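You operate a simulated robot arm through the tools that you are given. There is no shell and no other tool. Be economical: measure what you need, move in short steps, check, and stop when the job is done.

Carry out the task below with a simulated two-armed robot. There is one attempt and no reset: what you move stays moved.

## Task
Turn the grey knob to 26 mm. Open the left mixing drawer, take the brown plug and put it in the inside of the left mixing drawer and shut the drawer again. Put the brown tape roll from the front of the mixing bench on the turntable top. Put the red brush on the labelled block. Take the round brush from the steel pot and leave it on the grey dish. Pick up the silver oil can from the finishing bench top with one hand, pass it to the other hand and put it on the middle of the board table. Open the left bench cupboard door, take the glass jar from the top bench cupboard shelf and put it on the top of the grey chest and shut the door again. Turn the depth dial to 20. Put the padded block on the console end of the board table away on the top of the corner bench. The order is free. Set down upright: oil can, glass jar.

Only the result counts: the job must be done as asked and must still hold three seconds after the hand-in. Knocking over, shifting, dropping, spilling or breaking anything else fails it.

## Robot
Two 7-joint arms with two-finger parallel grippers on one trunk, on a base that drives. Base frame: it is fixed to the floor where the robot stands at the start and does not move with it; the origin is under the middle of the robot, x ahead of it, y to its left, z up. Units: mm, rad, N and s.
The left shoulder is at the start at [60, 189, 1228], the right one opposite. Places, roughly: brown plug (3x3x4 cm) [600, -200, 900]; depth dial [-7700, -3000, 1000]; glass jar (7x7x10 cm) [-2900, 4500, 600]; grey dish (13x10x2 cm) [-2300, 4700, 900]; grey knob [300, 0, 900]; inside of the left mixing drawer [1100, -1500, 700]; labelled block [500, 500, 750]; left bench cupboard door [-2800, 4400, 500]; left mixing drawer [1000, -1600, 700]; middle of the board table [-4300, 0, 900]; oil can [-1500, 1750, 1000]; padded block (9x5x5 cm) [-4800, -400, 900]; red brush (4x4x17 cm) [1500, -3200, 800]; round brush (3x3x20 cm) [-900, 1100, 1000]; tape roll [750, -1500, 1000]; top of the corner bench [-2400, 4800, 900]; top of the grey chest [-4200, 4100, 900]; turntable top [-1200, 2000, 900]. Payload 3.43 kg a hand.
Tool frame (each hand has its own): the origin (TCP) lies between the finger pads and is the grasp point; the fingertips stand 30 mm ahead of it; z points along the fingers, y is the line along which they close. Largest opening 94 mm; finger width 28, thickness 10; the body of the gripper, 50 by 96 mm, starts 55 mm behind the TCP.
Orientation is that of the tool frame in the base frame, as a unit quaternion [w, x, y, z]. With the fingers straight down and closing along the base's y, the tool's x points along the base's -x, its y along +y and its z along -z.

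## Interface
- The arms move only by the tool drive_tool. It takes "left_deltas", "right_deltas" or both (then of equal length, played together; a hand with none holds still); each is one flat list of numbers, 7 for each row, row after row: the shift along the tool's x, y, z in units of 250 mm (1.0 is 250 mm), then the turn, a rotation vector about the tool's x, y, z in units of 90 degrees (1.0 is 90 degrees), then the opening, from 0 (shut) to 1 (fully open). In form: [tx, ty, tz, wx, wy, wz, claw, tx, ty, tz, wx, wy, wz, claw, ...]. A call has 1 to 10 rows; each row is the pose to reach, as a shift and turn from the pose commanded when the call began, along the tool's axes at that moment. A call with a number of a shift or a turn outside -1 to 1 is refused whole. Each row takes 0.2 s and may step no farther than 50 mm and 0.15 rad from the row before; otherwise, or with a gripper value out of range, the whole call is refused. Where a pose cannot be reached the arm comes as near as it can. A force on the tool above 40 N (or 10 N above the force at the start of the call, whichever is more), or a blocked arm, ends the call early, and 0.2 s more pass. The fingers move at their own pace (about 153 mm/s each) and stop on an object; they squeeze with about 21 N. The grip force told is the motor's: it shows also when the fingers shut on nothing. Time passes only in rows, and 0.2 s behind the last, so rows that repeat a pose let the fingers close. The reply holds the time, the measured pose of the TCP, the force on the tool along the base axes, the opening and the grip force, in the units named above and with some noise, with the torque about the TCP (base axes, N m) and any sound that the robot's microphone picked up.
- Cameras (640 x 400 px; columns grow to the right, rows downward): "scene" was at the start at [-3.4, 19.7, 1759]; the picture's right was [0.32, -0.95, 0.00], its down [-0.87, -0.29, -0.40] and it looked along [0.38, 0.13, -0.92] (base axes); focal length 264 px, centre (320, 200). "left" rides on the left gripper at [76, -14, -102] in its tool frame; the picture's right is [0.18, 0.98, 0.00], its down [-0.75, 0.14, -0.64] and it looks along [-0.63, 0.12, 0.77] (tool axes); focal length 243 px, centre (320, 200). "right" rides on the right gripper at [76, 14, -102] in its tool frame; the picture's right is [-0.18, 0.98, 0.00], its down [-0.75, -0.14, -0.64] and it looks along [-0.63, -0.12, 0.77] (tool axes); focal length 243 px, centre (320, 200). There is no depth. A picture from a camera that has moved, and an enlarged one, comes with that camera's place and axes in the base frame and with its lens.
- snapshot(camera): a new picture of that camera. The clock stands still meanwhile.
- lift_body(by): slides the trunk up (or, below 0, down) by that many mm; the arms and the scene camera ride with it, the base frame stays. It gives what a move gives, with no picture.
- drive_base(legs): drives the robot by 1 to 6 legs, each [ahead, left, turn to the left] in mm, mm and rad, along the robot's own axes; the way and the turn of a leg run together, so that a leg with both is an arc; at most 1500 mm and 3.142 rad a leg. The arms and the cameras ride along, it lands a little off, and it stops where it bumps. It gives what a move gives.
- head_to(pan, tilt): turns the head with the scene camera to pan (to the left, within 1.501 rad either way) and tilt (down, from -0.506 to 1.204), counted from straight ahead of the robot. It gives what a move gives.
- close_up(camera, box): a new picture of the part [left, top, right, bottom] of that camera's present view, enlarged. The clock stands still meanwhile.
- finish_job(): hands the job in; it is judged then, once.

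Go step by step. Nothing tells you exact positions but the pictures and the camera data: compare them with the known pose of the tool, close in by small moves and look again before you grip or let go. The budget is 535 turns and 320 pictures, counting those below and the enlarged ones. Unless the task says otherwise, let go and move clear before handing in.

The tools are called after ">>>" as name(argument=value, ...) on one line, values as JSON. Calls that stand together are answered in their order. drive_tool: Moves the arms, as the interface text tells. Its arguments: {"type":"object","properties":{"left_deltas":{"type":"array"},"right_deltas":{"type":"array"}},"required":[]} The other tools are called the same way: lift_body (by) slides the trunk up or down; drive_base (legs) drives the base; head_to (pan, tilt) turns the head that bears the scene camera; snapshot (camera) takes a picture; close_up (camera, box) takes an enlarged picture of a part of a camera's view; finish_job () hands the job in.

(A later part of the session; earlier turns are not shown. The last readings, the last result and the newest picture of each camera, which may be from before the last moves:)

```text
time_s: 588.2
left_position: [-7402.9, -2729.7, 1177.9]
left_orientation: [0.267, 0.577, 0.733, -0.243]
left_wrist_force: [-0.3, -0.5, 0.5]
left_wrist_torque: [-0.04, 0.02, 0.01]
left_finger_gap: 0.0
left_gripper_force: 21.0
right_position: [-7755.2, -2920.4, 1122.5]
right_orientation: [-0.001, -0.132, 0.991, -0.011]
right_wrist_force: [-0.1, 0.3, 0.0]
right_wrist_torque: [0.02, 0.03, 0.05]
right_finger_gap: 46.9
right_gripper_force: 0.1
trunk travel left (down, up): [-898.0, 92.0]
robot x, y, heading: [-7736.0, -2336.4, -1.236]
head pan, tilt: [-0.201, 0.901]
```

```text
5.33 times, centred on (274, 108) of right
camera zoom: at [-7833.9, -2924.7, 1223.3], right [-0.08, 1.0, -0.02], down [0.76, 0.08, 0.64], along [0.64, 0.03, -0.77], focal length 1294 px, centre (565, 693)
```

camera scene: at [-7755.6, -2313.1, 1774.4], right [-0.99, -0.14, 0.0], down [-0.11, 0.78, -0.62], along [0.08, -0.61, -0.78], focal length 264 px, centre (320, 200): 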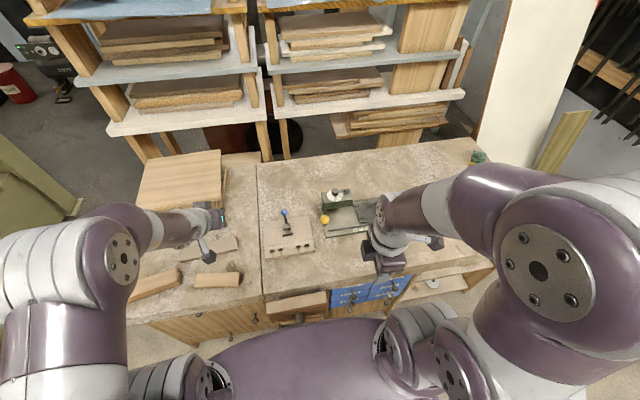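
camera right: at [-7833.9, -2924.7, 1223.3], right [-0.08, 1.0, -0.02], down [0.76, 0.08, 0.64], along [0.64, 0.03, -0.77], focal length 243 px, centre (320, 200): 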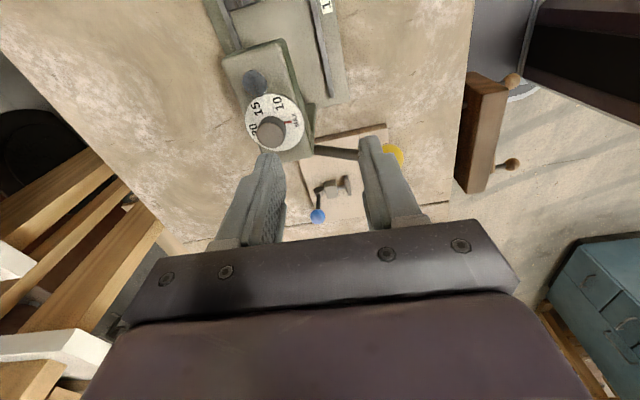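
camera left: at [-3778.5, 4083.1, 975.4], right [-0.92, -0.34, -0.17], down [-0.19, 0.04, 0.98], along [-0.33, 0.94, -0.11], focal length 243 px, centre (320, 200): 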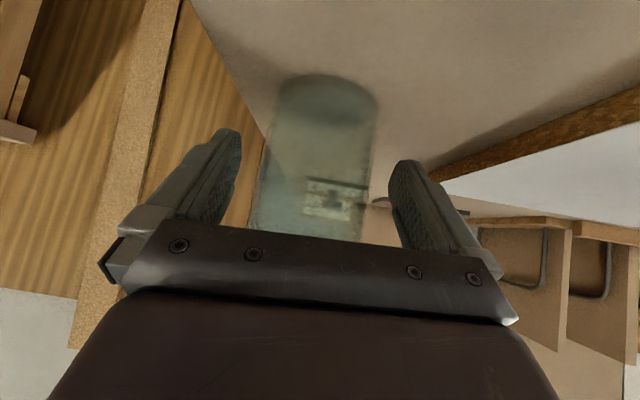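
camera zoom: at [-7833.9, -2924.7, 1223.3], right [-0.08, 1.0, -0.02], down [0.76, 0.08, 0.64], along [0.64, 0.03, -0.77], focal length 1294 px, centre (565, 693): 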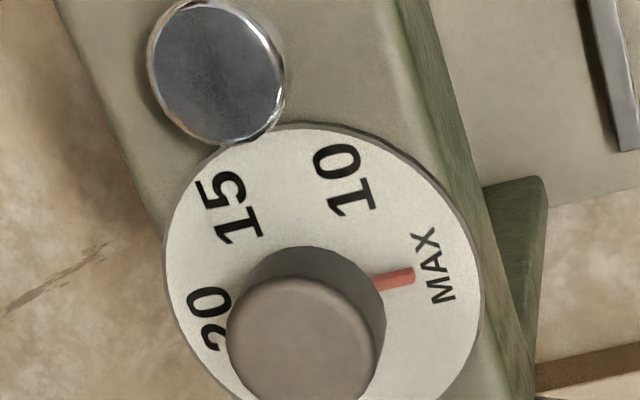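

From here I can read 10, 15, 20 around the plate; MAX to 20 is about 165° clockwise. I move over the knob.

>>> drive_tool(right_deltas=[-0.012, -0.064, 0.04, 0, 0, 0, 0.5, -0.024, -0.128, 0.1, 0, 0, 0, 0.5, -0.035, -0.192, 0.16, 0, 0, 0, 0.5, -0.035, -0.192, 0.22, 0, 0, 0, 0.5])

>>> snapshot(camera="right")

```text
time_s: 589.2
left_position: [-7402.6, -2728.1, 1178.2]
left_orientation: [0.266, 0.577, 0.733, -0.243]
left_wrist_force: [-0.2, -0.6, -0.6]
left_wrist_torque: [0.0, -0.03, 0.01]
left_finger_gap: 0.0
left_gripper_force: 20.8
right_position: [-7735.4, -2964.9, 1067.2]
right_orientation: [0.0, -0.132, 0.991, -0.011]
right_wrist_force: [0.9, -0.1, 0.1]
right_wrist_torque: [0.01, -0.01, -0.01]
right_finger_gap: 47.0
right_gripper_force: 0.1
trunk travel left (down, up): [-898.0, 92.0]
robot x, y, heading: [-7733.7, -2337.1, -1.238]
head pan, tilt: [-0.201, 0.901]
```

```text
60 pictures are left
camera right: at [-7812.5, -2968.2, 1169.0], right [-0.08, 1.0, -0.02], down [0.76, 0.08, 0.64], along [0.64, 0.03, -0.77], focal length 243 px, centre (320, 200)
```

right: 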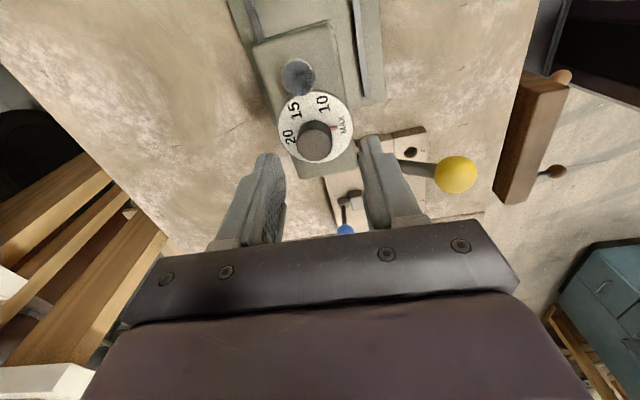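

>>> drive_tool(right_deltas=[0.01, -0.02, 0.06, 0, 0, 0, 0.5, 0.01, -0.02, 0.12, 0, 0, 0, 0.5])

>>> snapshot(camera="right")

```text
time_s: 589.8
left_position: [-7404.0, -2728.4, 1178.8]
left_orientation: [0.267, 0.576, 0.733, -0.243]
left_wrist_force: [0.6, 0.5, -0.2]
left_wrist_torque: [-0.01, 0.0, 0.02]
left_finger_gap: 0.0
left_gripper_force: 21.4
right_position: [-7734.4, -2970.8, 1038.2]
right_orientation: [-0.001, -0.132, 0.991, -0.012]
right_wrist_force: [-0.1, -0.6, -0.1]
right_wrist_torque: [-0.02, 0.02, 0.01]
right_finger_gap: 47.0
right_gripper_force: 0.1
trunk travel left (down, up): [-898.0, 92.0]
robot x, y, heading: [-7732.1, -2334.9, -1.238]
head pan, tilt: [-0.201, 0.901]
```

```text
59 pictures are left
camera right: at [-7812.6, -2973.9, 1140.0], right [-0.08, 1.0, -0.02], down [0.76, 0.08, 0.64], along [0.64, 0.03, -0.77], focal length 243 px, centre (320, 200)
```

right: 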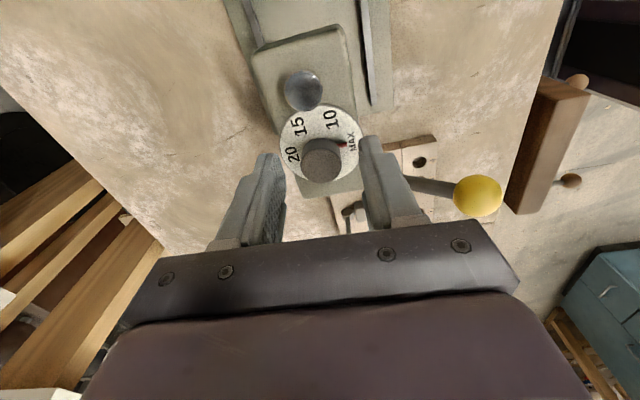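

>>> drive_tool(right_deltas=[-0.006, 0, 0.02, 0, 0, 0, 0.45, -0.006, 0, 0.045, 0, 0, 0, 0.42, -0.006, 0, 0.045, 0, 0, 0, 0.1, -0.006, 0, 0.045, 0, 0, 0, 0.1, -0.006, 0, 0.045, 0, 0, 0, 0.1])

>>> snapshot(camera="right")

```text
time_s: 591.0
left_position: [-7402.3, -2728.0, 1177.7]
left_orientation: [0.268, 0.576, 0.733, -0.242]
left_wrist_force: [-0.3, 0.4, -0.4]
left_wrist_torque: [0.0, -0.01, -0.05]
left_finger_gap: 0.1
left_gripper_force: 21.0
right_position: [-7731.7, -2970.4, 1028.1]
right_orientation: [0.0, -0.133, 0.991, -0.012]
right_wrist_force: [-0.2, -1.9, 1.7]
right_wrist_torque: [-0.14, 0.03, 0.0]
right_finger_gap: 26.9
right_gripper_force: 45.2
trunk travel left (down, up): [-898.0, 92.0]
robot x, y, heading: [-7733.8, -2332.9, -1.231]
head pan, tilt: [-0.201, 0.901]
```

```text
58 pictures are left
camera right: at [-7810.0, -2974.4, 1129.3], right [-0.08, 1.0, -0.02], down [0.76, 0.08, 0.64], along [0.64, 0.03, -0.77], focal length 243 px, centre (320, 200)
```

right: 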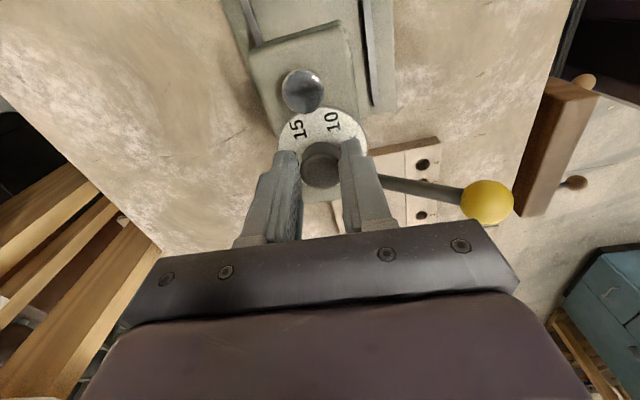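

Gripped at 27 mm, little side force. I turn clockwise 60° and watch the forces.

>>> drive_tool(right_deltas=[0, 0, 0, 0, 0, 0.08, 0.1, 0, 0, 0, 0, 0, 0.16, 0.1, 0, 0, 0, 0, 0, 0.24, 0.1, 0, 0, 0, 0, 0, 0.32, 0.1, 0, 0, 0, 0, 0, 0.4, 0.1, 0, 0, 0, 0, 0, 0.48, 0.1, 0, 0, 0, 0, 0, 0.56, 0.1, 0, 0, 0, 0, 0, 0.66, 0.1])

>>> snapshot(camera="right")

```text
refused: row 8 steps farther than a row can; nothing moved
```

```text
57 pictures are left
camera right: at [-7810.0, -2974.4, 1129.3], right [-0.08, 1.0, -0.02], down [0.76, 0.08, 0.64], along [0.64, 0.03, -0.77], focal length 243 px, centre (320, 200)
```

right: 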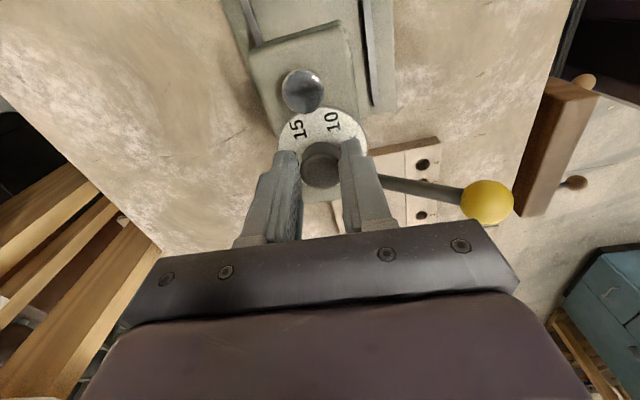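

>>> drive_tool(right_deltas=[0, 0, 0, 0, 0, 0.08, 0.1, 0, 0, 0, 0, 0, 0.16, 0.1, 0, 0, 0, 0, 0, 0.24, 0.1, 0, 0, 0, 0, 0, 0.32, 0.1, 0, 0, 0, 0, 0, 0.4, 0.1, 0, 0, 0, 0, 0, 0.48, 0.1, 0, 0, 0, 0, 0, 0.56, 0.1, 0, 0, 0, 0, 0, 0.64, 0.1])

```text
time_s: 592.8
left_position: [-7400.0, -2722.5, 1178.6]
left_orientation: [0.269, 0.576, 0.732, -0.245]
left_wrist_force: [0.4, 0.0, 1.1]
left_wrist_torque: [-0.02, -0.01, -0.01]
left_finger_gap: 0.0
left_gripper_force: 21.9
right_position: [-7732.2, -2963.4, 1027.4]
right_orientation: [0.003, 0.362, 0.932, -0.008]
right_wrist_force: [8.8, 34.2, -10.1]
right_wrist_torque: [1.0, -0.33, 0.62]
right_finger_gap: 27.0
right_gripper_force: 44.9
trunk travel left (down, up): [-898.0, 92.0]
robot x, y, heading: [-7729.9, -2332.3, -1.234]
head pan, tilt: [-0.201, 0.901]
```

>>> snapshot(camera="right")

>>> close_up(camera="scene", box=[296, 150, 376, 200])

```text
56 pictures are left
camera right: at [-7777.9, -2900.2, 1128.6], right [0.8, 0.6, -0.01], down [0.46, -0.6, 0.65], along [0.39, -0.53, -0.76], focal length 243 px, centre (320, 200)
```

right: 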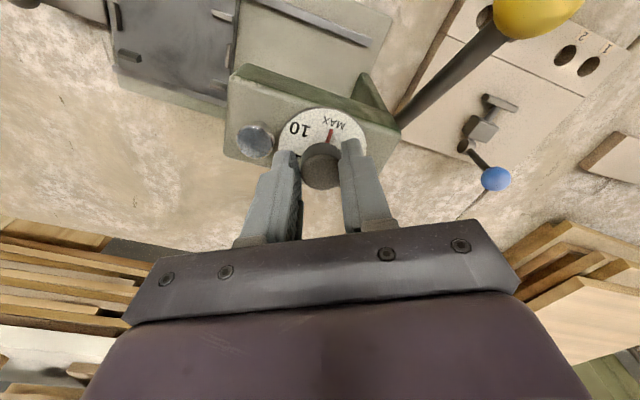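

```text
8.00 times, centred on (336, 175) of scene
camera zoom: at [-7739.0, -2346.2, 1774.3], right [-0.99, -0.13, 0.0], down [-0.11, 0.77, -0.62], along [0.08, -0.62, -0.78], focal length 2108 px, centre (192, 400)
```

zoom: 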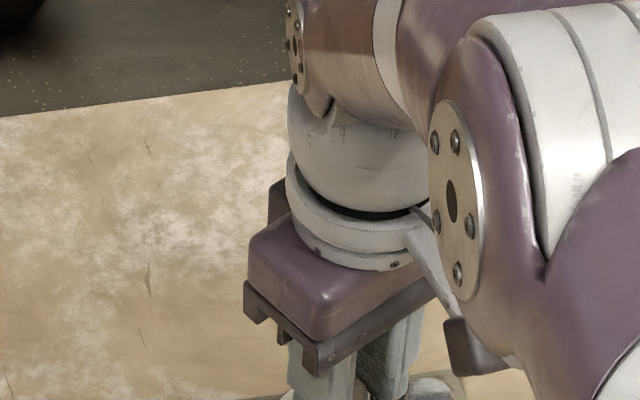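

The pointer stayed at MAX: there is a stop on the clockwise side and the fingers slipped. So the way is counter-clockwise (10, 15, 20). I recentre the grip and turn counter-clockwise.

>>> drive_tool(right_deltas=[0, 0, 0, 0, 0, 0, 0.42, 0.023, 0.025, 0, 0, 0, 0, 0.42, 0.023, 0.025, 0, 0, 0, 0, 0.1, 0.023, 0.025, 0, 0, 0, 0, 0.1, 0.023, 0.025, 0, 0, 0, 0, 0.1])

>>> drive_tool(right_deltas=[0, 0, 0, 0, 0, -0.08, 0.1, 0, 0, 0, 0, 0, -0.16, 0.1, 0, 0, 0, 0, 0, -0.24, 0.1, 0, 0, 0, 0, 0, -0.32, 0.1, 0, 0, 0, 0, 0, -0.4, 0.1, 0, 0, 0, 0, 0, -0.48, 0.1, 0, 0, 0, 0, 0, -0.56, 0.1, 0, 0, 0, 0, 0, -0.64, 0.1])

>>> snapshot(camera="right")

```text
time_s: 593.9
left_position: [-7404.0, -2724.6, 1179.1]
left_orientation: [0.269, 0.576, 0.732, -0.244]
left_wrist_force: [-0.7, 0.5, 0.0]
left_wrist_torque: [-0.01, 0.02, 0.0]
left_finger_gap: 0.1
left_gripper_force: 21.5
right_position: [-7730.4, -2963.3, 1034.3]
right_orientation: [0.011, 0.361, 0.933, -0.016]
right_wrist_force: [5.1, 7.8, 15.7]
right_wrist_torque: [0.27, -0.28, 0.05]
right_finger_gap: 14.5
right_gripper_force: 4.9
trunk travel left (down, up): [-898.0, 92.0]
robot x, y, heading: [-7736.0, -2336.7, -1.232]
head pan, tilt: [-0.201, 0.901]
stopped in row 5 (right hand): the force on the tool passed its limit at 47 N (the readings are from after the stop); the commanded pose is now the measured one
```

```text
time_s: 595.7
left_position: [-7405.3, -2726.7, 1178.4]
left_orientation: [0.267, 0.576, 0.733, -0.243]
left_wrist_force: [-0.4, 0.7, -0.6]
left_wrist_torque: [-0.01, 0.02, 0.03]
left_finger_gap: 0.1
left_gripper_force: 20.9
right_position: [-7731.2, -2967.0, 1035.3]
right_orientation: [0.001, -0.131, 0.991, -0.021]
right_wrist_force: [-5.6, 1.2, 13.4]
right_wrist_torque: [0.04, 0.11, 0.0]
right_finger_gap: 8.6
right_gripper_force: 0.1
trunk travel left (down, up): [-898.0, 92.0]
robot x, y, heading: [-7731.5, -2336.5, -1.233]
head pan, tilt: [-0.201, 0.901]
stopped in row 8 (right hand): the force on the tool passed its limit at 43 N (the readings are from after the stop); the commanded pose is now the measured one
```

```text
54 pictures are left
camera right: at [-7809.9, -2969.4, 1135.9], right [-0.08, 1.0, -0.04], down [0.76, 0.09, 0.65], along [0.65, 0.02, -0.76], focal length 243 px, centre (320, 200)
```

right: 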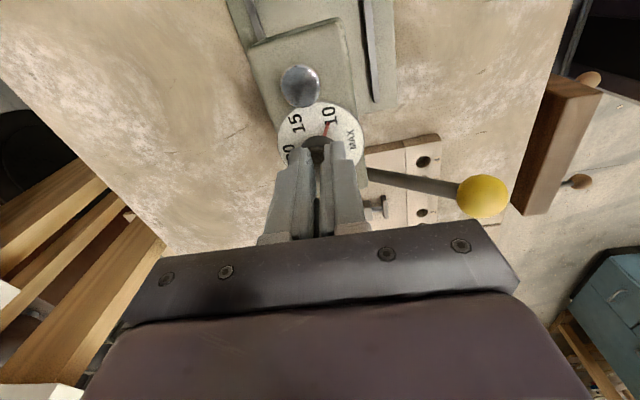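

It turned to about 10, then the grip slid off the top. I open, rise a little and re-measure the knob's position.

>>> drive_tool(right_deltas=[0, 0, -0.02, 0, 0, 0, 0.45, 0, 0, -0.06, 0, 0, 0, 0.45, 0, 0, -0.1, 0, 0, 0, 0.45])

>>> close_up(camera="right", box=[240, 60, 400, 160])

```text
time_s: 596.5
left_position: [-7401.8, -2727.9, 1177.5]
left_orientation: [0.267, 0.576, 0.733, -0.243]
left_wrist_force: [0.4, 0.9, 0.5]
left_wrist_torque: [-0.01, 0.01, -0.02]
left_finger_gap: 0.1
left_gripper_force: 20.8
right_position: [-7731.4, -2967.2, 1059.2]
right_orientation: [0.002, -0.129, 0.991, -0.02]
right_wrist_force: [-0.7, -0.4, 0.2]
right_wrist_torque: [0.0, -0.04, -0.03]
right_finger_gap: 42.4
right_gripper_force: 0.0
trunk travel left (down, up): [-898.0, 92.0]
robot x, y, heading: [-7733.7, -2332.4, -1.232]
head pan, tilt: [-0.201, 0.901]
```

```text
4.00 times, centred on (320, 110) of right
camera zoom: at [-7809.1, -2968.7, 1160.1], right [-0.08, 1.0, -0.04], down [0.76, 0.08, 0.65], along [0.65, 0.02, -0.76], focal length 970 px, centre (320, 560)
```

zoom: 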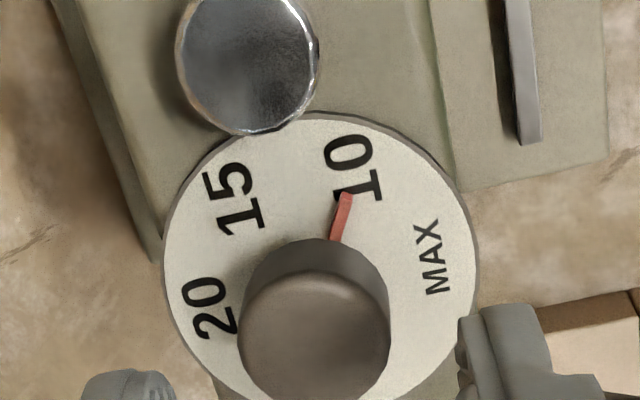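

The pointer is at 10; knob centre ≈ [-7731, -2969]. I pre-rotate the gripper clockwise 70° in the air, then grip lower and turn counter-clockwise.

>>> drive_tool(right_deltas=[0, 0, 0, 0, 0, 0.087, 0.45, 0, 0, 0, 0, 0, 0.174, 0.45, 0, 0, 0, 0, 0, 0.26, 0.45, 0, 0, 0, 0, 0, 0.347, 0.45, 0, 0, 0, 0, 0, 0.434, 0.45, 0, 0, 0, 0, 0, 0.52, 0.45, 0, 0, 0, 0, 0, 0.607, 0.45, 0, 0, 0, 0, 0, 0.694, 0.45, 0, 0, 0, 0, 0, 0.78, 0.45])

>>> snapshot(camera="right")

```text
time_s: 598.5
left_position: [-7402.3, -2728.2, 1177.6]
left_orientation: [0.268, 0.576, 0.733, -0.243]
left_wrist_force: [-0.4, -0.4, 1.3]
left_wrist_torque: [0.01, 0.0, -0.02]
left_finger_gap: 0.0
left_gripper_force: 20.9
right_position: [-7730.9, -2968.1, 1057.4]
right_orientation: [0.013, 0.465, 0.885, -0.015]
right_wrist_force: [-0.5, -0.7, -0.1]
right_wrist_torque: [0.0, 0.04, -0.03]
right_finger_gap: 42.2
right_gripper_force: 0.1
trunk travel left (down, up): [-898.0, 92.0]
robot x, y, heading: [-7734.8, -2333.1, -1.238]
head pan, tilt: [-0.201, 0.901]
```

```text
52 pictures are left
camera right: at [-7764.2, -2892.5, 1156.9], right [0.91, 0.41, -0.01], down [0.31, -0.68, 0.67], along [0.27, -0.62, -0.74], focal length 243 px, centre (320, 200)
```

right: 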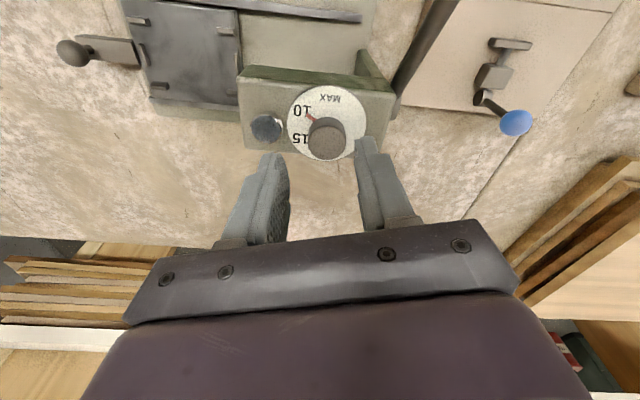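

The left finger would land on the chrome screw in this orientation; I turn back 35° so the fingers straddle beside it, then descend and grip.

>>> drive_tool(right_deltas=[0, 0, 0, 0, 0, -0.08, 0.45, 0, 0, 0, 0, 0, -0.16, 0.45, 0, 0, 0, 0, 0, -0.24, 0.45, 0, 0, 0, 0, 0, -0.32, 0.45, 0, 0, 0, 0, 0, -0.39, 0.45])

>>> drive_tool(right_deltas=[0, 0, 0.05, 0, 0, 0, 0.45, 0, 0, 0.1, 0, 0, 0, 0.45])

>>> snapshot(camera="right")

```text
time_s: 599.7
left_position: [-7402.3, -2727.9, 1178.0]
left_orientation: [0.267, 0.576, 0.733, -0.242]
left_wrist_force: [0.3, 0.1, -0.4]
left_wrist_torque: [-0.02, 0.02, 0.02]
left_finger_gap: 0.0
left_gripper_force: 21.1
right_position: [-7731.7, -2966.2, 1057.7]
right_orientation: [0.007, 0.174, 0.984, -0.018]
right_wrist_force: [0.9, 0.4, 0.4]
right_wrist_torque: [0.01, 0.04, 0.01]
right_finger_gap: 42.1
right_gripper_force: 0.1
trunk travel left (down, up): [-898.0, 92.0]
robot x, y, heading: [-7733.7, -2334.5, -1.236]
head pan, tilt: [-0.201, 0.901]
```

```text
time_s: 600.3
left_position: [-7403.8, -2728.7, 1178.0]
left_orientation: [0.267, 0.576, 0.733, -0.243]
left_wrist_force: [-0.2, 0.1, 0.1]
left_wrist_torque: [-0.02, 0.0, 0.01]
left_finger_gap: 0.0
left_gripper_force: 20.9
right_position: [-7729.7, -2968.1, 1033.2]
right_orientation: [0.008, 0.175, 0.984, -0.018]
right_wrist_force: [0.4, 0.8, -1.0]
right_wrist_torque: [0.01, 0.0, -0.01]
right_finger_gap: 42.1
right_gripper_force: 0.1
trunk travel left (down, up): [-898.0, 92.0]
robot x, y, heading: [-7732.1, -2336.9, -1.236]
head pan, tilt: [-0.201, 0.901]
```

```text
51 pictures are left
camera right: at [-7797.4, -2925.2, 1131.7], right [0.51, 0.86, -0.03], down [0.65, -0.37, 0.66], along [0.56, -0.36, -0.75], focal length 243 px, centre (320, 200)
```

right: 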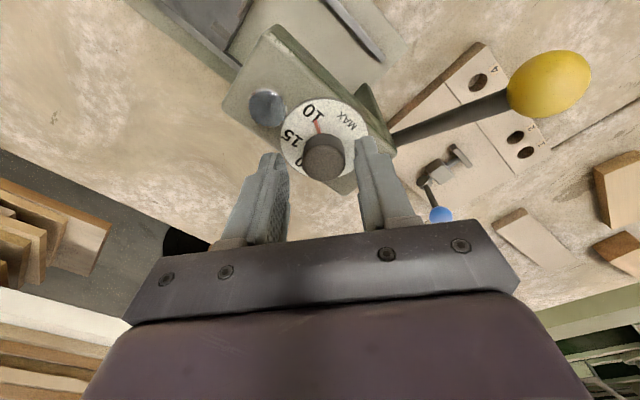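

>>> drive_tool(right_deltas=[0.02, 0, 0.025, 0, 0, 0, 0.45, 0.02, 0, 0.045, 0, 0, 0, 0.45, 0.02, 0, 0.045, 0, 0, 0, 0.1, 0.02, 0, 0.045, 0, 0, 0, 0.1, 0.02, 0, 0.045, 0, 0, 0, 0.1])

>>> drive_tool(right_deltas=[0, 0, 0, 0, 0, -0.08, 0.1, 0, 0, 0, 0, 0, -0.16, 0.1, 0, 0, 0, 0, 0, -0.24, 0.1, 0, 0, 0, 0, 0, -0.32, 0.1, 0, 0, 0, 0, 0, -0.4, 0.1, 0, 0, 0, 0, 0, -0.48, 0.1])

>>> snapshot(camera="right")

```text
time_s: 601.5
left_position: [-7403.0, -2727.4, 1177.9]
left_orientation: [0.268, 0.576, 0.733, -0.243]
left_wrist_force: [-0.8, -0.2, 0.0]
left_wrist_torque: [-0.04, -0.01, 0.0]
left_finger_gap: 0.0
left_gripper_force: 21.6
right_position: [-7734.7, -2965.9, 1021.3]
right_orientation: [0.008, 0.174, 0.985, -0.017]
right_wrist_force: [2.6, 6.3, -2.2]
right_wrist_torque: [0.3, -0.31, 0.04]
right_finger_gap: 27.4
right_gripper_force: 45.3
trunk travel left (down, up): [-898.0, 92.0]
robot x, y, heading: [-7729.0, -2334.3, -1.235]
head pan, tilt: [-0.201, 0.901]
```

```text
time_s: 602.9
left_position: [-7402.2, -2732.9, 1176.5]
left_orientation: [0.267, 0.577, 0.733, -0.242]
left_wrist_force: [0.0, -0.4, -0.7]
left_wrist_torque: [0.01, 0.0, 0.01]
left_finger_gap: 0.0
left_gripper_force: 20.8
right_position: [-7735.8, -2972.3, 1021.9]
right_orientation: [0.001, -0.201, 0.979, -0.021]
right_wrist_force: [1.5, -20.4, -1.7]
right_wrist_torque: [0.06, -0.98, -0.2]
right_finger_gap: 27.3
right_gripper_force: 45.2
trunk travel left (down, up): [-898.0, 92.0]
robot x, y, heading: [-7730.0, -2336.0, -1.234]
head pan, tilt: [-0.201, 0.901]
```

```text
50 pictures are left
camera right: at [-7811.5, -2984.7, 1123.7], right [-0.22, 0.97, -0.04], down [0.74, 0.19, 0.64], along [0.63, 0.11, -0.77], focal length 243 px, centre (320, 200)
```

right: 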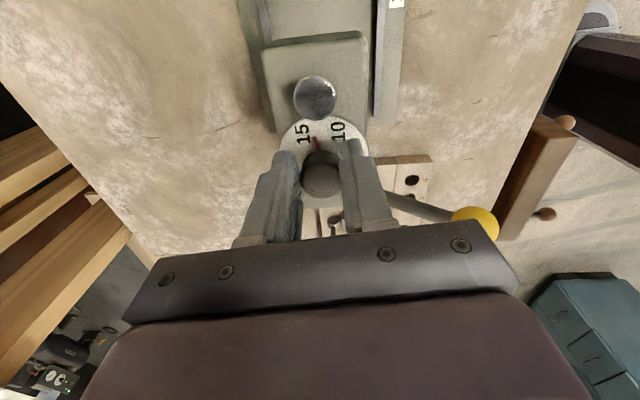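

It works: the pointer is between 10 and 15. I correct the centre slightly and keep turning counter-clockwise as far as the wrist allows.

>>> drive_tool(right_deltas=[0.005, -0.011, 0, 0, 0, -0.05, 0.1, 0.005, -0.011, 0, 0, 0, -0.13, 0.1, 0.005, -0.011, 0, 0, 0, -0.21, 0.1, 0.005, -0.011, 0, 0, 0, -0.29, 0.1, 0.005, -0.011, 0, 0, 0, -0.37, 0.1, 0.005, -0.011, 0, 0, 0, -0.45, 0.1])

>>> snapshot(camera="right")

```text
time_s: 604.2
left_position: [-7400.7, -2730.6, 1174.8]
left_orientation: [0.267, 0.576, 0.734, -0.242]
left_wrist_force: [0.9, 0.2, 0.6]
left_wrist_torque: [0.0, 0.01, -0.01]
left_finger_gap: 0.0
left_gripper_force: 20.8
right_position: [-7731.2, -2976.4, 1021.0]
right_orientation: [-0.008, -0.49, 0.871, -0.025]
right_wrist_force: [12.9, -9.8, -13.4]
right_wrist_torque: [-1.17, 0.22, -0.13]
right_finger_gap: 27.4
right_gripper_force: 45.1
trunk travel left (down, up): [-898.0, 92.0]
robot x, y, heading: [-7730.2, -2338.3, -1.237]
head pan, tilt: [-0.201, 0.901]
stopped in row 6 (right hand): the force on the tool passed its limit at 40 N (the readings are from after the stop); the commanded pose is now the measured one
```

```text
49 pictures are left
camera right: at [-7784.2, -3028.6, 1126.2], right [-0.74, 0.67, -0.04], down [0.5, 0.6, 0.62], along [0.44, 0.44, -0.78], focal length 243 px, centre (320, 200)
```

right: 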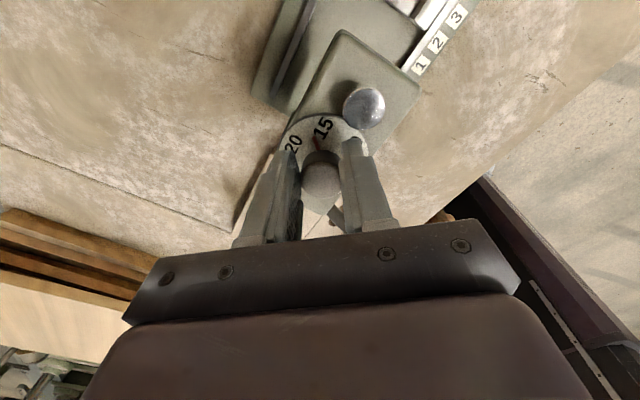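

At 15 now; the wrist still has range. I continue.

>>> drive_tool(right_deltas=[0.001, -0.01, 0, 0, 0, -0.05, 0.1, 0.001, -0.01, 0, 0, 0, -0.13, 0.1, 0.001, -0.01, 0, 0, 0, -0.21, 0.1, 0.001, -0.01, 0, 0, 0, -0.29, 0.1, 0.001, -0.01, 0, 0, 0, -0.37, 0.1])

>>> snapshot(camera="right")

```text
time_s: 605.4
left_position: [-7397.2, -2732.1, 1174.8]
left_orientation: [0.266, 0.575, 0.735, -0.242]
left_wrist_force: [0.7, 0.7, -0.4]
left_wrist_torque: [-0.01, -0.03, -0.01]
left_finger_gap: 0.0
left_gripper_force: 21.6
right_position: [-7726.4, -2976.4, 1023.0]
right_orientation: [0.014, 0.721, -0.693, 0.019]
right_wrist_force: [27.9, -12.4, -13.8]
right_wrist_torque: [0.09, -0.95, -0.24]
right_finger_gap: 27.2
right_gripper_force: 45.0
trunk travel left (down, up): [-898.0, 92.0]
robot x, y, heading: [-7730.2, -2337.6, -1.233]
head pan, tilt: [-0.201, 0.901]
```

```text
48 pictures are left
camera right: at [-7738.1, -3049.2, 1128.0], right [-0.99, 0.15, -0.02], down [0.11, 0.79, 0.61], along [0.1, 0.6, -0.79], focal length 243 px, centre (320, 200)
```

right: 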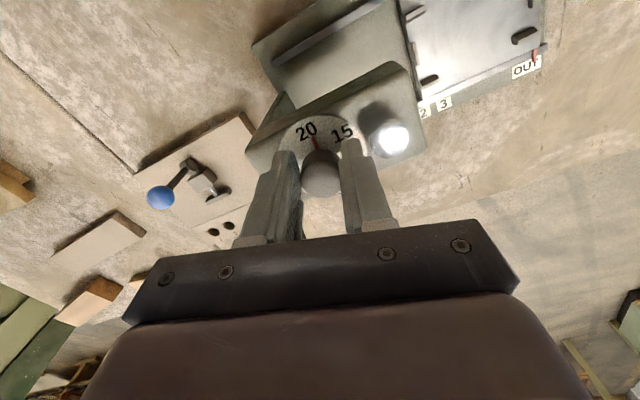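

>>> close_up(camera="right", box=[270, 95, 370, 158])

```text
6.35 times, centred on (320, 126) of right
camera zoom: at [-7738.1, -3049.2, 1128.0], right [-0.99, 0.15, -0.02], down [0.11, 0.79, 0.61], along [0.1, 0.6, -0.79], focal length 1540 px, centre (320, 667)
```

zoom: 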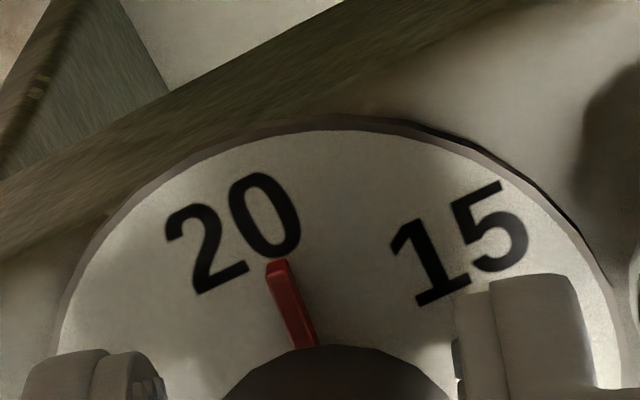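

The pointer is about 10° short of "20". I recentre by the felt force and turn 10° more.

>>> drive_tool(right_deltas=[0.006, -0.012, 0, 0, 0, -0.03, 0.1, 0.006, -0.012, 0, 0, 0, -0.075, 0.1, 0.006, -0.012, 0, 0, 0, -0.115, 0.1, 0.006, -0.012, 0, 0, 0, -0.115, 0.1])

>>> close_up(camera="right", box=[270, 95, 370, 158])

```text
time_s: 606.4
left_position: [-7403.6, -2732.5, 1178.2]
left_orientation: [0.269, 0.576, 0.733, -0.242]
left_wrist_force: [0.5, -0.3, -0.6]
left_wrist_torque: [-0.02, 0.03, -0.01]
left_finger_gap: 0.0
left_gripper_force: 20.8
right_position: [-7723.4, -2976.8, 1023.1]
right_orientation: [0.019, 0.776, -0.631, 0.016]
right_wrist_force: [-4.9, -11.6, -11.6]
right_wrist_torque: [0.25, 0.07, -0.51]
right_finger_gap: 27.4
right_gripper_force: 45.1
right hand out of reach, approached as far as the arm can: row 3, 4
trunk travel left (down, up): [-898.0, 92.0]
robot x, y, heading: [-7733.0, -2335.4, -1.237]
head pan, tilt: [-0.201, 0.901]
```

```text
6.35 times, centred on (320, 126) of right
camera zoom: at [-7722.3, -3049.4, 1128.8], right [-1.0, -0.02, 0.0], down [-0.02, 0.8, 0.6], along [-0.01, 0.6, -0.8], focal length 1540 px, centre (320, 667)
```

zoom: 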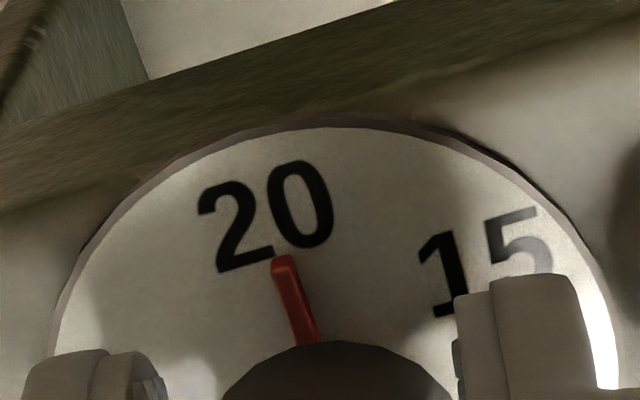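

The pointer now points through the middle of "20". I release gently, rise and check.

>>> drive_tool(right_deltas=[0, 0, 0, 0, 0, 0, 0.3, 0, 0, 0, 0, 0, 0, 0.42, 0, 0, -0.06, 0, 0, 0, 0.42, 0, 0, -0.16, 0, 0, 0, 0.42, 0, 0, -0.28, 0, 0, 0, 0.42])

>>> close_up(camera="right", box=[250, 60, 390, 148])

```text
time_s: 607.6
left_position: [-7402.6, -2726.4, 1177.6]
left_orientation: [0.268, 0.576, 0.733, -0.243]
left_wrist_force: [-0.7, 0.2, 0.1]
left_wrist_torque: [0.0, 0.02, -0.02]
left_finger_gap: 0.2
left_gripper_force: 21.1
right_position: [-7717.8, -2969.8, 1095.0]
right_orientation: [0.019, 0.776, -0.63, 0.018]
right_wrist_force: [0.3, -0.3, -0.6]
right_wrist_torque: [-0.01, 0.05, -0.02]
right_finger_gap: 39.5
right_gripper_force: 0.2
trunk travel left (down, up): [-898.0, 92.0]
robot x, y, heading: [-7728.9, -2337.6, -1.233]
head pan, tilt: [-0.201, 0.901]
```

```text
4.55 times, centred on (320, 104) of right
camera zoom: at [-7717.0, -3041.6, 1200.4], right [-1.0, -0.02, 0.0], down [-0.02, 0.8, 0.6], along [-0.01, 0.6, -0.8], focal length 1103 px, centre (320, 636)
```

zoom: 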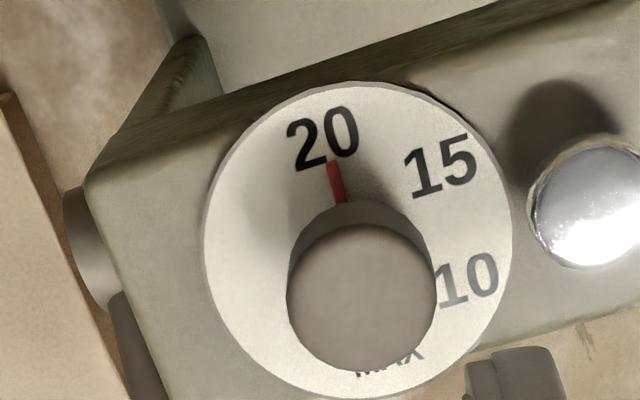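

The dial reads 20. I retract the right hand. On reflection, the named "middle of the board table" is given as about [-4300, 0], so I will go back and move the oil can there.

>>> drive_tool(right_deltas=[0, 0, -0.15, 0, 0, 0, 0.42, -0.15, 0, -0.22, 0, 0, 0, 0.42, -0.32, 0, -0.26, 0, 0, 0, 0.42, -0.5, 0, -0.28, 0, 0, 0, 0.42, -0.68, 0, -0.28, 0, 0, 0, 0.42, -0.86, 0, -0.28, 0, 0, 0, 0.42])

>>> close_up(camera="scene", box=[296, 150, 376, 200])

>>> drive_base(legs=[[-500, 0, 0], [-450, 0, 0], [0, 0, 3.1]])

```text
time_s: 609.0
left_position: [-7402.5, -2727.1, 1179.6]
left_orientation: [0.268, 0.575, 0.734, -0.243]
left_wrist_force: [0.0, 0.6, -0.4]
left_wrist_torque: [0.0, -0.02, -0.05]
left_finger_gap: 0.1
left_gripper_force: 20.7
right_position: [-7767.6, -2754.4, 1153.0]
right_orientation: [0.016, 0.779, -0.627, 0.022]
right_wrist_force: [0.9, -0.4, 0.0]
right_wrist_torque: [-0.05, 0.0, 0.03]
right_finger_gap: 39.4
right_gripper_force: 0.0
right hand out of reach, approached as far as the arm can: row 1
trunk travel left (down, up): [-898.0, 92.0]
robot x, y, heading: [-7733.3, -2337.6, -1.23]
head pan, tilt: [-0.201, 0.901]
```

```text
8.00 times, centred on (336, 175) of scene
camera zoom: at [-7741.6, -2351.6, 1774.4], right [-0.99, -0.14, 0.0], down [-0.11, 0.78, -0.62], along [0.08, -0.62, -0.78], focal length 2108 px, centre (192, 400)
```

zoom: 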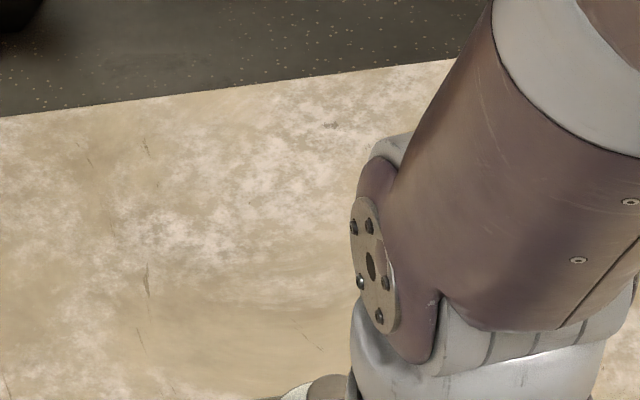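

```text
time_s: 621.5
left_position: [-8345.8, -1045.1, 1178.0]
left_orientation: [-0.25, 0.719, -0.594, -0.262]
left_wrist_force: [0.4, 0.6, 0.1]
left_wrist_torque: [0.0, -0.02, -0.04]
left_finger_gap: 0.0
left_gripper_force: 21.5
right_position: [-7980.2, -1037.6, 1152.1]
right_orientation: [-0.02, 0.646, 0.763, 0.016]
right_wrist_force: [0.4, -1.1, -0.4]
right_wrist_torque: [0.01, 0.02, 0.0]
right_finger_gap: 39.7
right_gripper_force: 0.0
trunk travel left (down, up): [-898.0, 92.0]
robot x, y, heading: [-8037.1, -1457.1, 1.858]
head pan, tilt: [-0.201, 0.901]
```

>>> drive_tool(right_deltas=[0, 0, 0, 0, 0, 0.09, 0.8, 0, 0, 0, 0, 0, 0.18, 0.8, 0, 0, 0, 0, 0, 0.27, 0.8, 0, 0, 0, 0, 0, 0.36, 0.8, 0, 0, 0, 0, 0, 0.45, 0.8, 0, 0, 0, 0, 0, 0.54, 0.8, 0, 0, 0, 0, 0, 0.63, 0.8, 0, 0, 0, 0, 0, 0.72, 0.8, 0, 0, 0, 0, 0, 0.81, 0.8, 0, 0, 0, 0, 0, 0.9, 0.8])

>>> drive_base(legs=[[0, 0, 0.045], [-480, 0, 0], [0, -1400, 0], [0, -1200, 0]])

>>> head_to(pan=-0.3, tilt=0.6)

>>> snapshot(camera="scene")

```text
time_s: 623.7
left_position: [-8347.1, -1046.4, 1177.8]
left_orientation: [-0.25, 0.718, -0.594, -0.262]
left_wrist_force: [1.0, -0.6, -0.4]
left_wrist_torque: [-0.01, 0.02, 0.0]
left_finger_gap: 0.0
left_gripper_force: 21.2
right_position: [-7979.4, -1036.2, 1152.9]
right_orientation: [-0.026, 0.987, 0.16, 0.0]
right_wrist_force: [0.3, -0.7, -0.3]
right_wrist_torque: [0.0, -0.06, 0.03]
right_finger_gap: 75.3
right_gripper_force: 0.1
trunk travel left (down, up): [-898.0, 92.0]
robot x, y, heading: [-8036.5, -1453.0, 1.855]
head pan, tilt: [-0.201, 0.901]
```

```text
time_s: 639.2
left_position: [-5738.3, -669.9, 1179.1]
left_orientation: [-0.246, 0.727, -0.583, -0.266]
left_wrist_force: [0.1, 0.3, -0.1]
left_wrist_torque: [-0.01, 0.01, 0.03]
left_finger_gap: 0.0
left_gripper_force: 21.2
right_position: [-5373.8, -648.6, 1152.2]
right_orientation: [-0.026, 0.984, 0.175, -0.001]
right_wrist_force: [-0.5, 0.1, -0.3]
right_wrist_torque: [-0.02, -0.02, 0.0]
right_finger_gap: 75.1
right_gripper_force: 0.2
trunk travel left (down, up): [-898.0, 92.0]
robot x, y, heading: [-5413.8, -1067.9, 1.889]
head pan, tilt: [-0.201, 0.901]
```

```text
time_s: 640.0
left_position: [-5736.8, -669.8, 1177.3]
left_orientation: [-0.246, 0.727, -0.584, -0.265]
left_wrist_force: [0.1, -0.7, -0.8]
left_wrist_torque: [0.0, 0.01, 0.0]
left_finger_gap: 0.0
left_gripper_force: 20.5
right_position: [-5372.5, -648.4, 1153.0]
right_orientation: [-0.025, 0.984, 0.174, -0.001]
right_wrist_force: [0.3, -0.6, -0.4]
right_wrist_torque: [-0.02, 0.0, -0.01]
right_finger_gap: 75.2
right_gripper_force: 0.0
trunk travel left (down, up): [-898.0, 92.0]
robot x, y, heading: [-5411.5, -1068.5, 1.887]
head pan, tilt: [-0.3, 0.6]
```

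```text
43 pictures are left
camera scene: at [-5397.7, -1036.1, 1799.1], right [1.0, 0.02, 0.0], down [0.01, -0.57, -0.82], along [-0.01, 0.82, -0.57], focal length 264 px, centre (320, 200)
```

scene: 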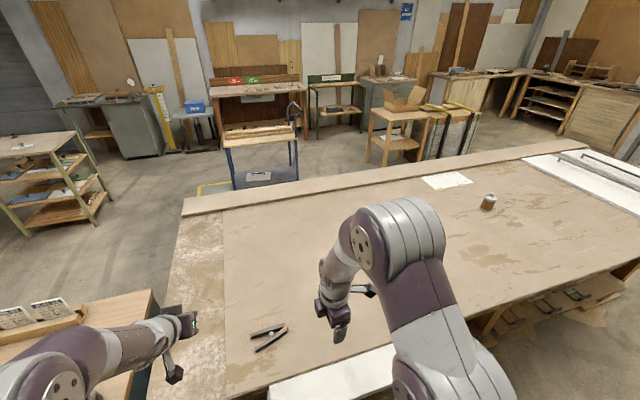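

The can stands as placed. I turn the right hand forward again, pitch it, and drive back to the place where I set the can down.

>>> drive_tool(right_deltas=[0, 0, 0, 0, 0, 0.09, 0.9, 0, 0, 0, 0, 0, 0.18, 0.9, 0, 0, 0, 0, 0, 0.27, 0.9, 0, 0, 0, 0, 0, 0.36, 0.9, 0, 0, 0, 0, 0, 0.45, 0.9, 0, 0, 0, 0, 0, 0.54, 0.9, 0, 0, 0, 0, 0, 0.63, 0.9, 0, 0, 0, 0, 0, 0.72, 0.9, 0, 0, 0, 0, 0, 0.81, 0.9, 0, 0, 0, 0, 0, 0.9, 0.9])

>>> drive_tool(right_deltas=[-0.05, 0, 0, 0, -0.083, 0, 0.9, -0.1, 0, 0, 0, -0.166, 0, 0.9, -0.15, 0, 0, 0, -0.25, 0, 0.9, -0.2, 0, 0, 0, -0.333, 0, 0.9, -0.2, 0, 0, 0, -0.416, 0, 0.9, -0.2, 0, 0, 0, -0.51, 0, 0.9])

>>> drive_base(legs=[[0, -1075, 0.01]])

>>> head_to(pan=0, tilt=0.7)

>>> snapshot(camera="scene")

```text
time_s: 642.2
left_position: [-5737.2, -670.1, 1178.0]
left_orientation: [-0.246, 0.727, -0.583, -0.266]
left_wrist_force: [0.2, 0.1, 0.2]
left_wrist_torque: [0.02, 0.03, 0.02]
left_finger_gap: 0.1
left_gripper_force: 20.8
right_position: [-5371.4, -646.6, 1152.0]
right_orientation: [-0.018, 0.861, -0.507, -0.017]
right_wrist_force: [0.6, 1.0, 0.1]
right_wrist_torque: [0.01, -0.03, 0.0]
right_finger_gap: 84.5
right_gripper_force: 0.0
trunk travel left (down, up): [-898.0, 92.0]
robot x, y, heading: [-5412.4, -1064.0, 1.889]
head pan, tilt: [-0.3, 0.6]
```

```text
time_s: 643.6
left_position: [-5736.9, -670.3, 1178.8]
left_orientation: [-0.245, 0.727, -0.583, -0.266]
left_wrist_force: [-0.3, -0.3, 0.0]
left_wrist_torque: [0.0, 0.0, -0.04]
left_finger_gap: 0.0
left_gripper_force: 21.0
right_position: [-5411.0, -618.5, 1125.2]
right_orientation: [-0.154, 0.8, -0.465, -0.345]
right_wrist_force: [0.1, -0.1, -0.4]
right_wrist_torque: [0.04, 0.02, 0.01]
right_finger_gap: 84.7
right_gripper_force: 0.0
right hand out of reach, approached as far as the arm can: row 4, 5, 6
trunk travel left (down, up): [-898.0, 92.0]
robot x, y, heading: [-5414.3, -1066.7, 1.887]
head pan, tilt: [-0.3, 0.6]
```

```text
time_s: 649.2
left_position: [-4703.3, -327.7, 1178.3]
left_orientation: [-0.244, 0.73, -0.58, -0.266]
left_wrist_force: [0.1, 0.3, -0.1]
left_wrist_torque: [-0.03, 0.04, 0.01]
left_finger_gap: 0.0
left_gripper_force: 21.1
right_position: [-4377.9, -271.9, 1126.6]
right_orientation: [-0.151, 0.804, -0.46, -0.345]
right_wrist_force: [-0.4, -0.2, 0.6]
right_wrist_torque: [-0.02, 0.0, -0.03]
right_finger_gap: 84.7
right_gripper_force: 0.1
trunk travel left (down, up): [-898.0, 92.0]
robot x, y, heading: [-4377.1, -721.0, 1.898]
head pan, tilt: [-0.3, 0.6]
```

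```text
time_s: 650.0
left_position: [-4702.9, -326.6, 1179.0]
left_orientation: [-0.244, 0.73, -0.58, -0.266]
left_wrist_force: [-0.2, -0.5, -0.1]
left_wrist_torque: [0.01, -0.01, -0.03]
left_finger_gap: 0.2
left_gripper_force: 21.6
right_position: [-4377.7, -272.4, 1126.0]
right_orientation: [-0.152, 0.803, -0.461, -0.346]
right_wrist_force: [0.1, 0.3, -0.4]
right_wrist_torque: [0.0, -0.02, -0.02]
right_finger_gap: 84.6
right_gripper_force: 0.0
trunk travel left (down, up): [-898.0, 92.0]
robot x, y, heading: [-4376.8, -724.9, 1.9]
head pan, tilt: [0.0, 0.7]
```

```text
42 pictures are left
camera scene: at [-4383.9, -697.7, 1790.6], right [0.95, 0.32, 0.0], down [0.21, -0.61, -0.77], along [-0.25, 0.72, -0.64], focal length 264 px, centre (320, 200)
```

scene: 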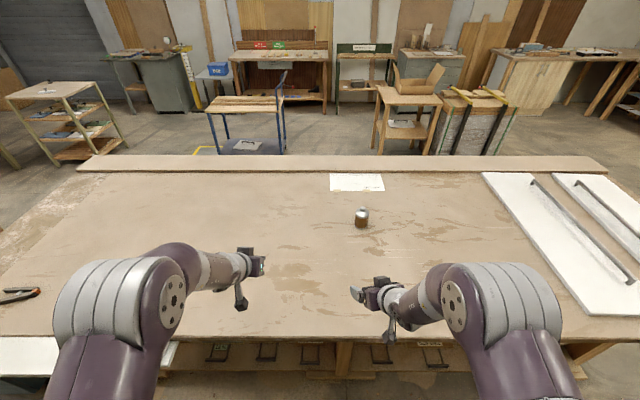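

>>> drive_tool(right_deltas=[-0.107, -0.034, 0.1, 0, 0, 0, 0.9, -0.213, -0.068, 0.2, 0, 0, 0, 0.9, -0.32, -0.102, 0.3, 0, 0, 0, 0.9, -0.426, -0.136, 0.4, 0, 0, 0, 0.9, -0.426, -0.136, 0.4, 0.045, -0.005, 0.046, 0.9, -0.426, -0.136, 0.4, 0.09, -0.01, 0.092, 0.9, -0.426, -0.136, 0.4, 0.135, -0.0145, 0.139, 0.9])

```text
time_s: 651.6
left_position: [-4703.2, -326.7, 1177.5]
left_orientation: [-0.244, 0.731, -0.579, -0.266]
left_wrist_force: [-0.6, -0.4, -0.1]
left_wrist_torque: [0.01, 0.03, 0.01]
left_finger_gap: 0.0
left_gripper_force: 20.8
right_position: [-4426.2, -129.1, 1125.4]
right_orientation: [-0.202, 0.724, -0.578, -0.318]
right_wrist_force: [0.8, -0.2, -0.4]
right_wrist_torque: [0.02, 0.01, 0.01]
right_finger_gap: 84.4
right_gripper_force: 0.1
trunk travel left (down, up): [-898.0, 92.0]
robot x, y, heading: [-4375.5, -721.2, 1.894]
head pan, tilt: [0.0, 0.7]
```

>>> drive_tool(right_deltas=[0, 0, 0, 0.034, -0.004, -0.0335, 0.9])

>>> drive_base(legs=[[0, -46, 0], [200, 0, 0]])

>>> lift_body(by=-165)

>>> snapshot(camera="right")

```text
time_s: 652.0
left_position: [-4703.0, -327.3, 1178.6]
left_orientation: [-0.244, 0.73, -0.58, -0.267]
left_wrist_force: [0.4, -0.7, -0.4]
left_wrist_torque: [0.01, 0.0, -0.03]
left_finger_gap: 0.0
left_gripper_force: 20.7
right_position: [-4425.6, -130.3, 1125.5]
right_orientation: [-0.232, 0.732, -0.566, -0.3]
right_wrist_force: [-0.5, -0.1, -0.3]
right_wrist_torque: [0.03, 0.01, 0.03]
right_finger_gap: 84.5
right_gripper_force: 0.1
trunk travel left (down, up): [-898.0, 92.0]
robot x, y, heading: [-4380.4, -723.7, 1.9]
head pan, tilt: [0.0, 0.7]
```

```text
time_s: 654.1
left_position: [-4721.8, -127.6, 1179.9]
left_orientation: [-0.246, 0.729, -0.58, -0.267]
left_wrist_force: [-0.1, -0.2, 0.5]
left_wrist_torque: [-0.02, 0.01, 0.0]
left_finger_gap: 0.0
left_gripper_force: 21.2
right_position: [-4444.3, 67.7, 1128.0]
right_orientation: [-0.233, 0.732, -0.566, -0.3]
right_wrist_force: [-0.3, 0.1, 0.6]
right_wrist_torque: [-0.01, 0.02, -0.01]
right_finger_gap: 84.7
right_gripper_force: 0.0
trunk travel left (down, up): [-898.0, 92.0]
robot x, y, heading: [-4394.4, -521.3, 1.893]
head pan, tilt: [0.0, 0.7]
```

```text
time_s: 655.9
left_position: [-4721.5, -124.2, 1012.9]
left_orientation: [-0.245, 0.73, -0.58, -0.266]
left_wrist_force: [-0.4, 0.7, 0.0]
left_wrist_torque: [0.0, -0.03, 0.01]
left_finger_gap: 0.2
left_gripper_force: 21.5
right_position: [-4444.1, 70.1, 960.7]
right_orientation: [-0.232, 0.732, -0.567, -0.3]
right_wrist_force: [0.4, 0.2, -0.1]
right_wrist_torque: [0.01, -0.04, -0.04]
right_finger_gap: 84.5
right_gripper_force: 0.1
trunk travel left (down, up): [-733.0, 257.0]
robot x, y, heading: [-4394.3, -519.4, 1.896]
head pan, tilt: [0.0, 0.7]
```

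```text
41 pictures are left
camera right: at [-4426.7, -55.8, 980.1], right [-0.98, -0.12, 0.13], down [0.11, 0.12, 0.99], along [-0.13, 0.99, -0.1], focal length 243 px, centre (320, 200)
```

right: 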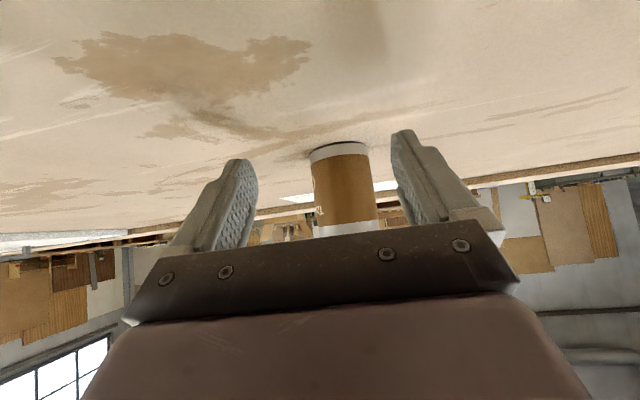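

The can is in line. I reach around it and grip.

>>> drive_tool(right_deltas=[0.02, 0.045, 0.02, 0, 0, 0, 0.95, -0.08, 0.045, 0.14, 0, 0, 0, 0.95, -0.17, 0.045, 0.25, 0, 0, 0, 0.95, -0.244, 0.045, 0.342, 0, 0, 0, 0.95])

>>> snapshot(camera="right")

```text
time_s: 656.9
left_position: [-4722.5, -127.8, 1013.8]
left_orientation: [-0.245, 0.73, -0.58, -0.267]
left_wrist_force: [-0.4, 0.0, 0.6]
left_wrist_torque: [0.0, 0.02, -0.01]
left_finger_gap: 0.1
left_gripper_force: 21.4
right_position: [-4478.2, 167.9, 941.2]
right_orientation: [-0.233, 0.731, -0.567, -0.3]
right_wrist_force: [0.5, -0.3, 1.7]
right_wrist_torque: [-0.02, -0.04, -0.03]
right_finger_gap: 89.2
right_gripper_force: 0.1
trunk travel left (down, up): [-733.0, 257.0]
robot x, y, heading: [-4395.9, -521.7, 1.899]
head pan, tilt: [0.0, 0.7]
```

```text
40 pictures are left
camera right: at [-4460.2, 41.4, 960.1], right [-0.98, -0.12, 0.13], down [0.12, 0.12, 0.99], along [-0.13, 0.99, -0.1], focal length 243 px, centre (320, 200)
```

right: 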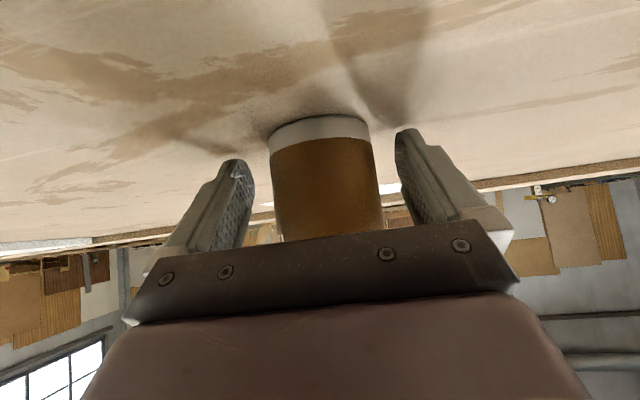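

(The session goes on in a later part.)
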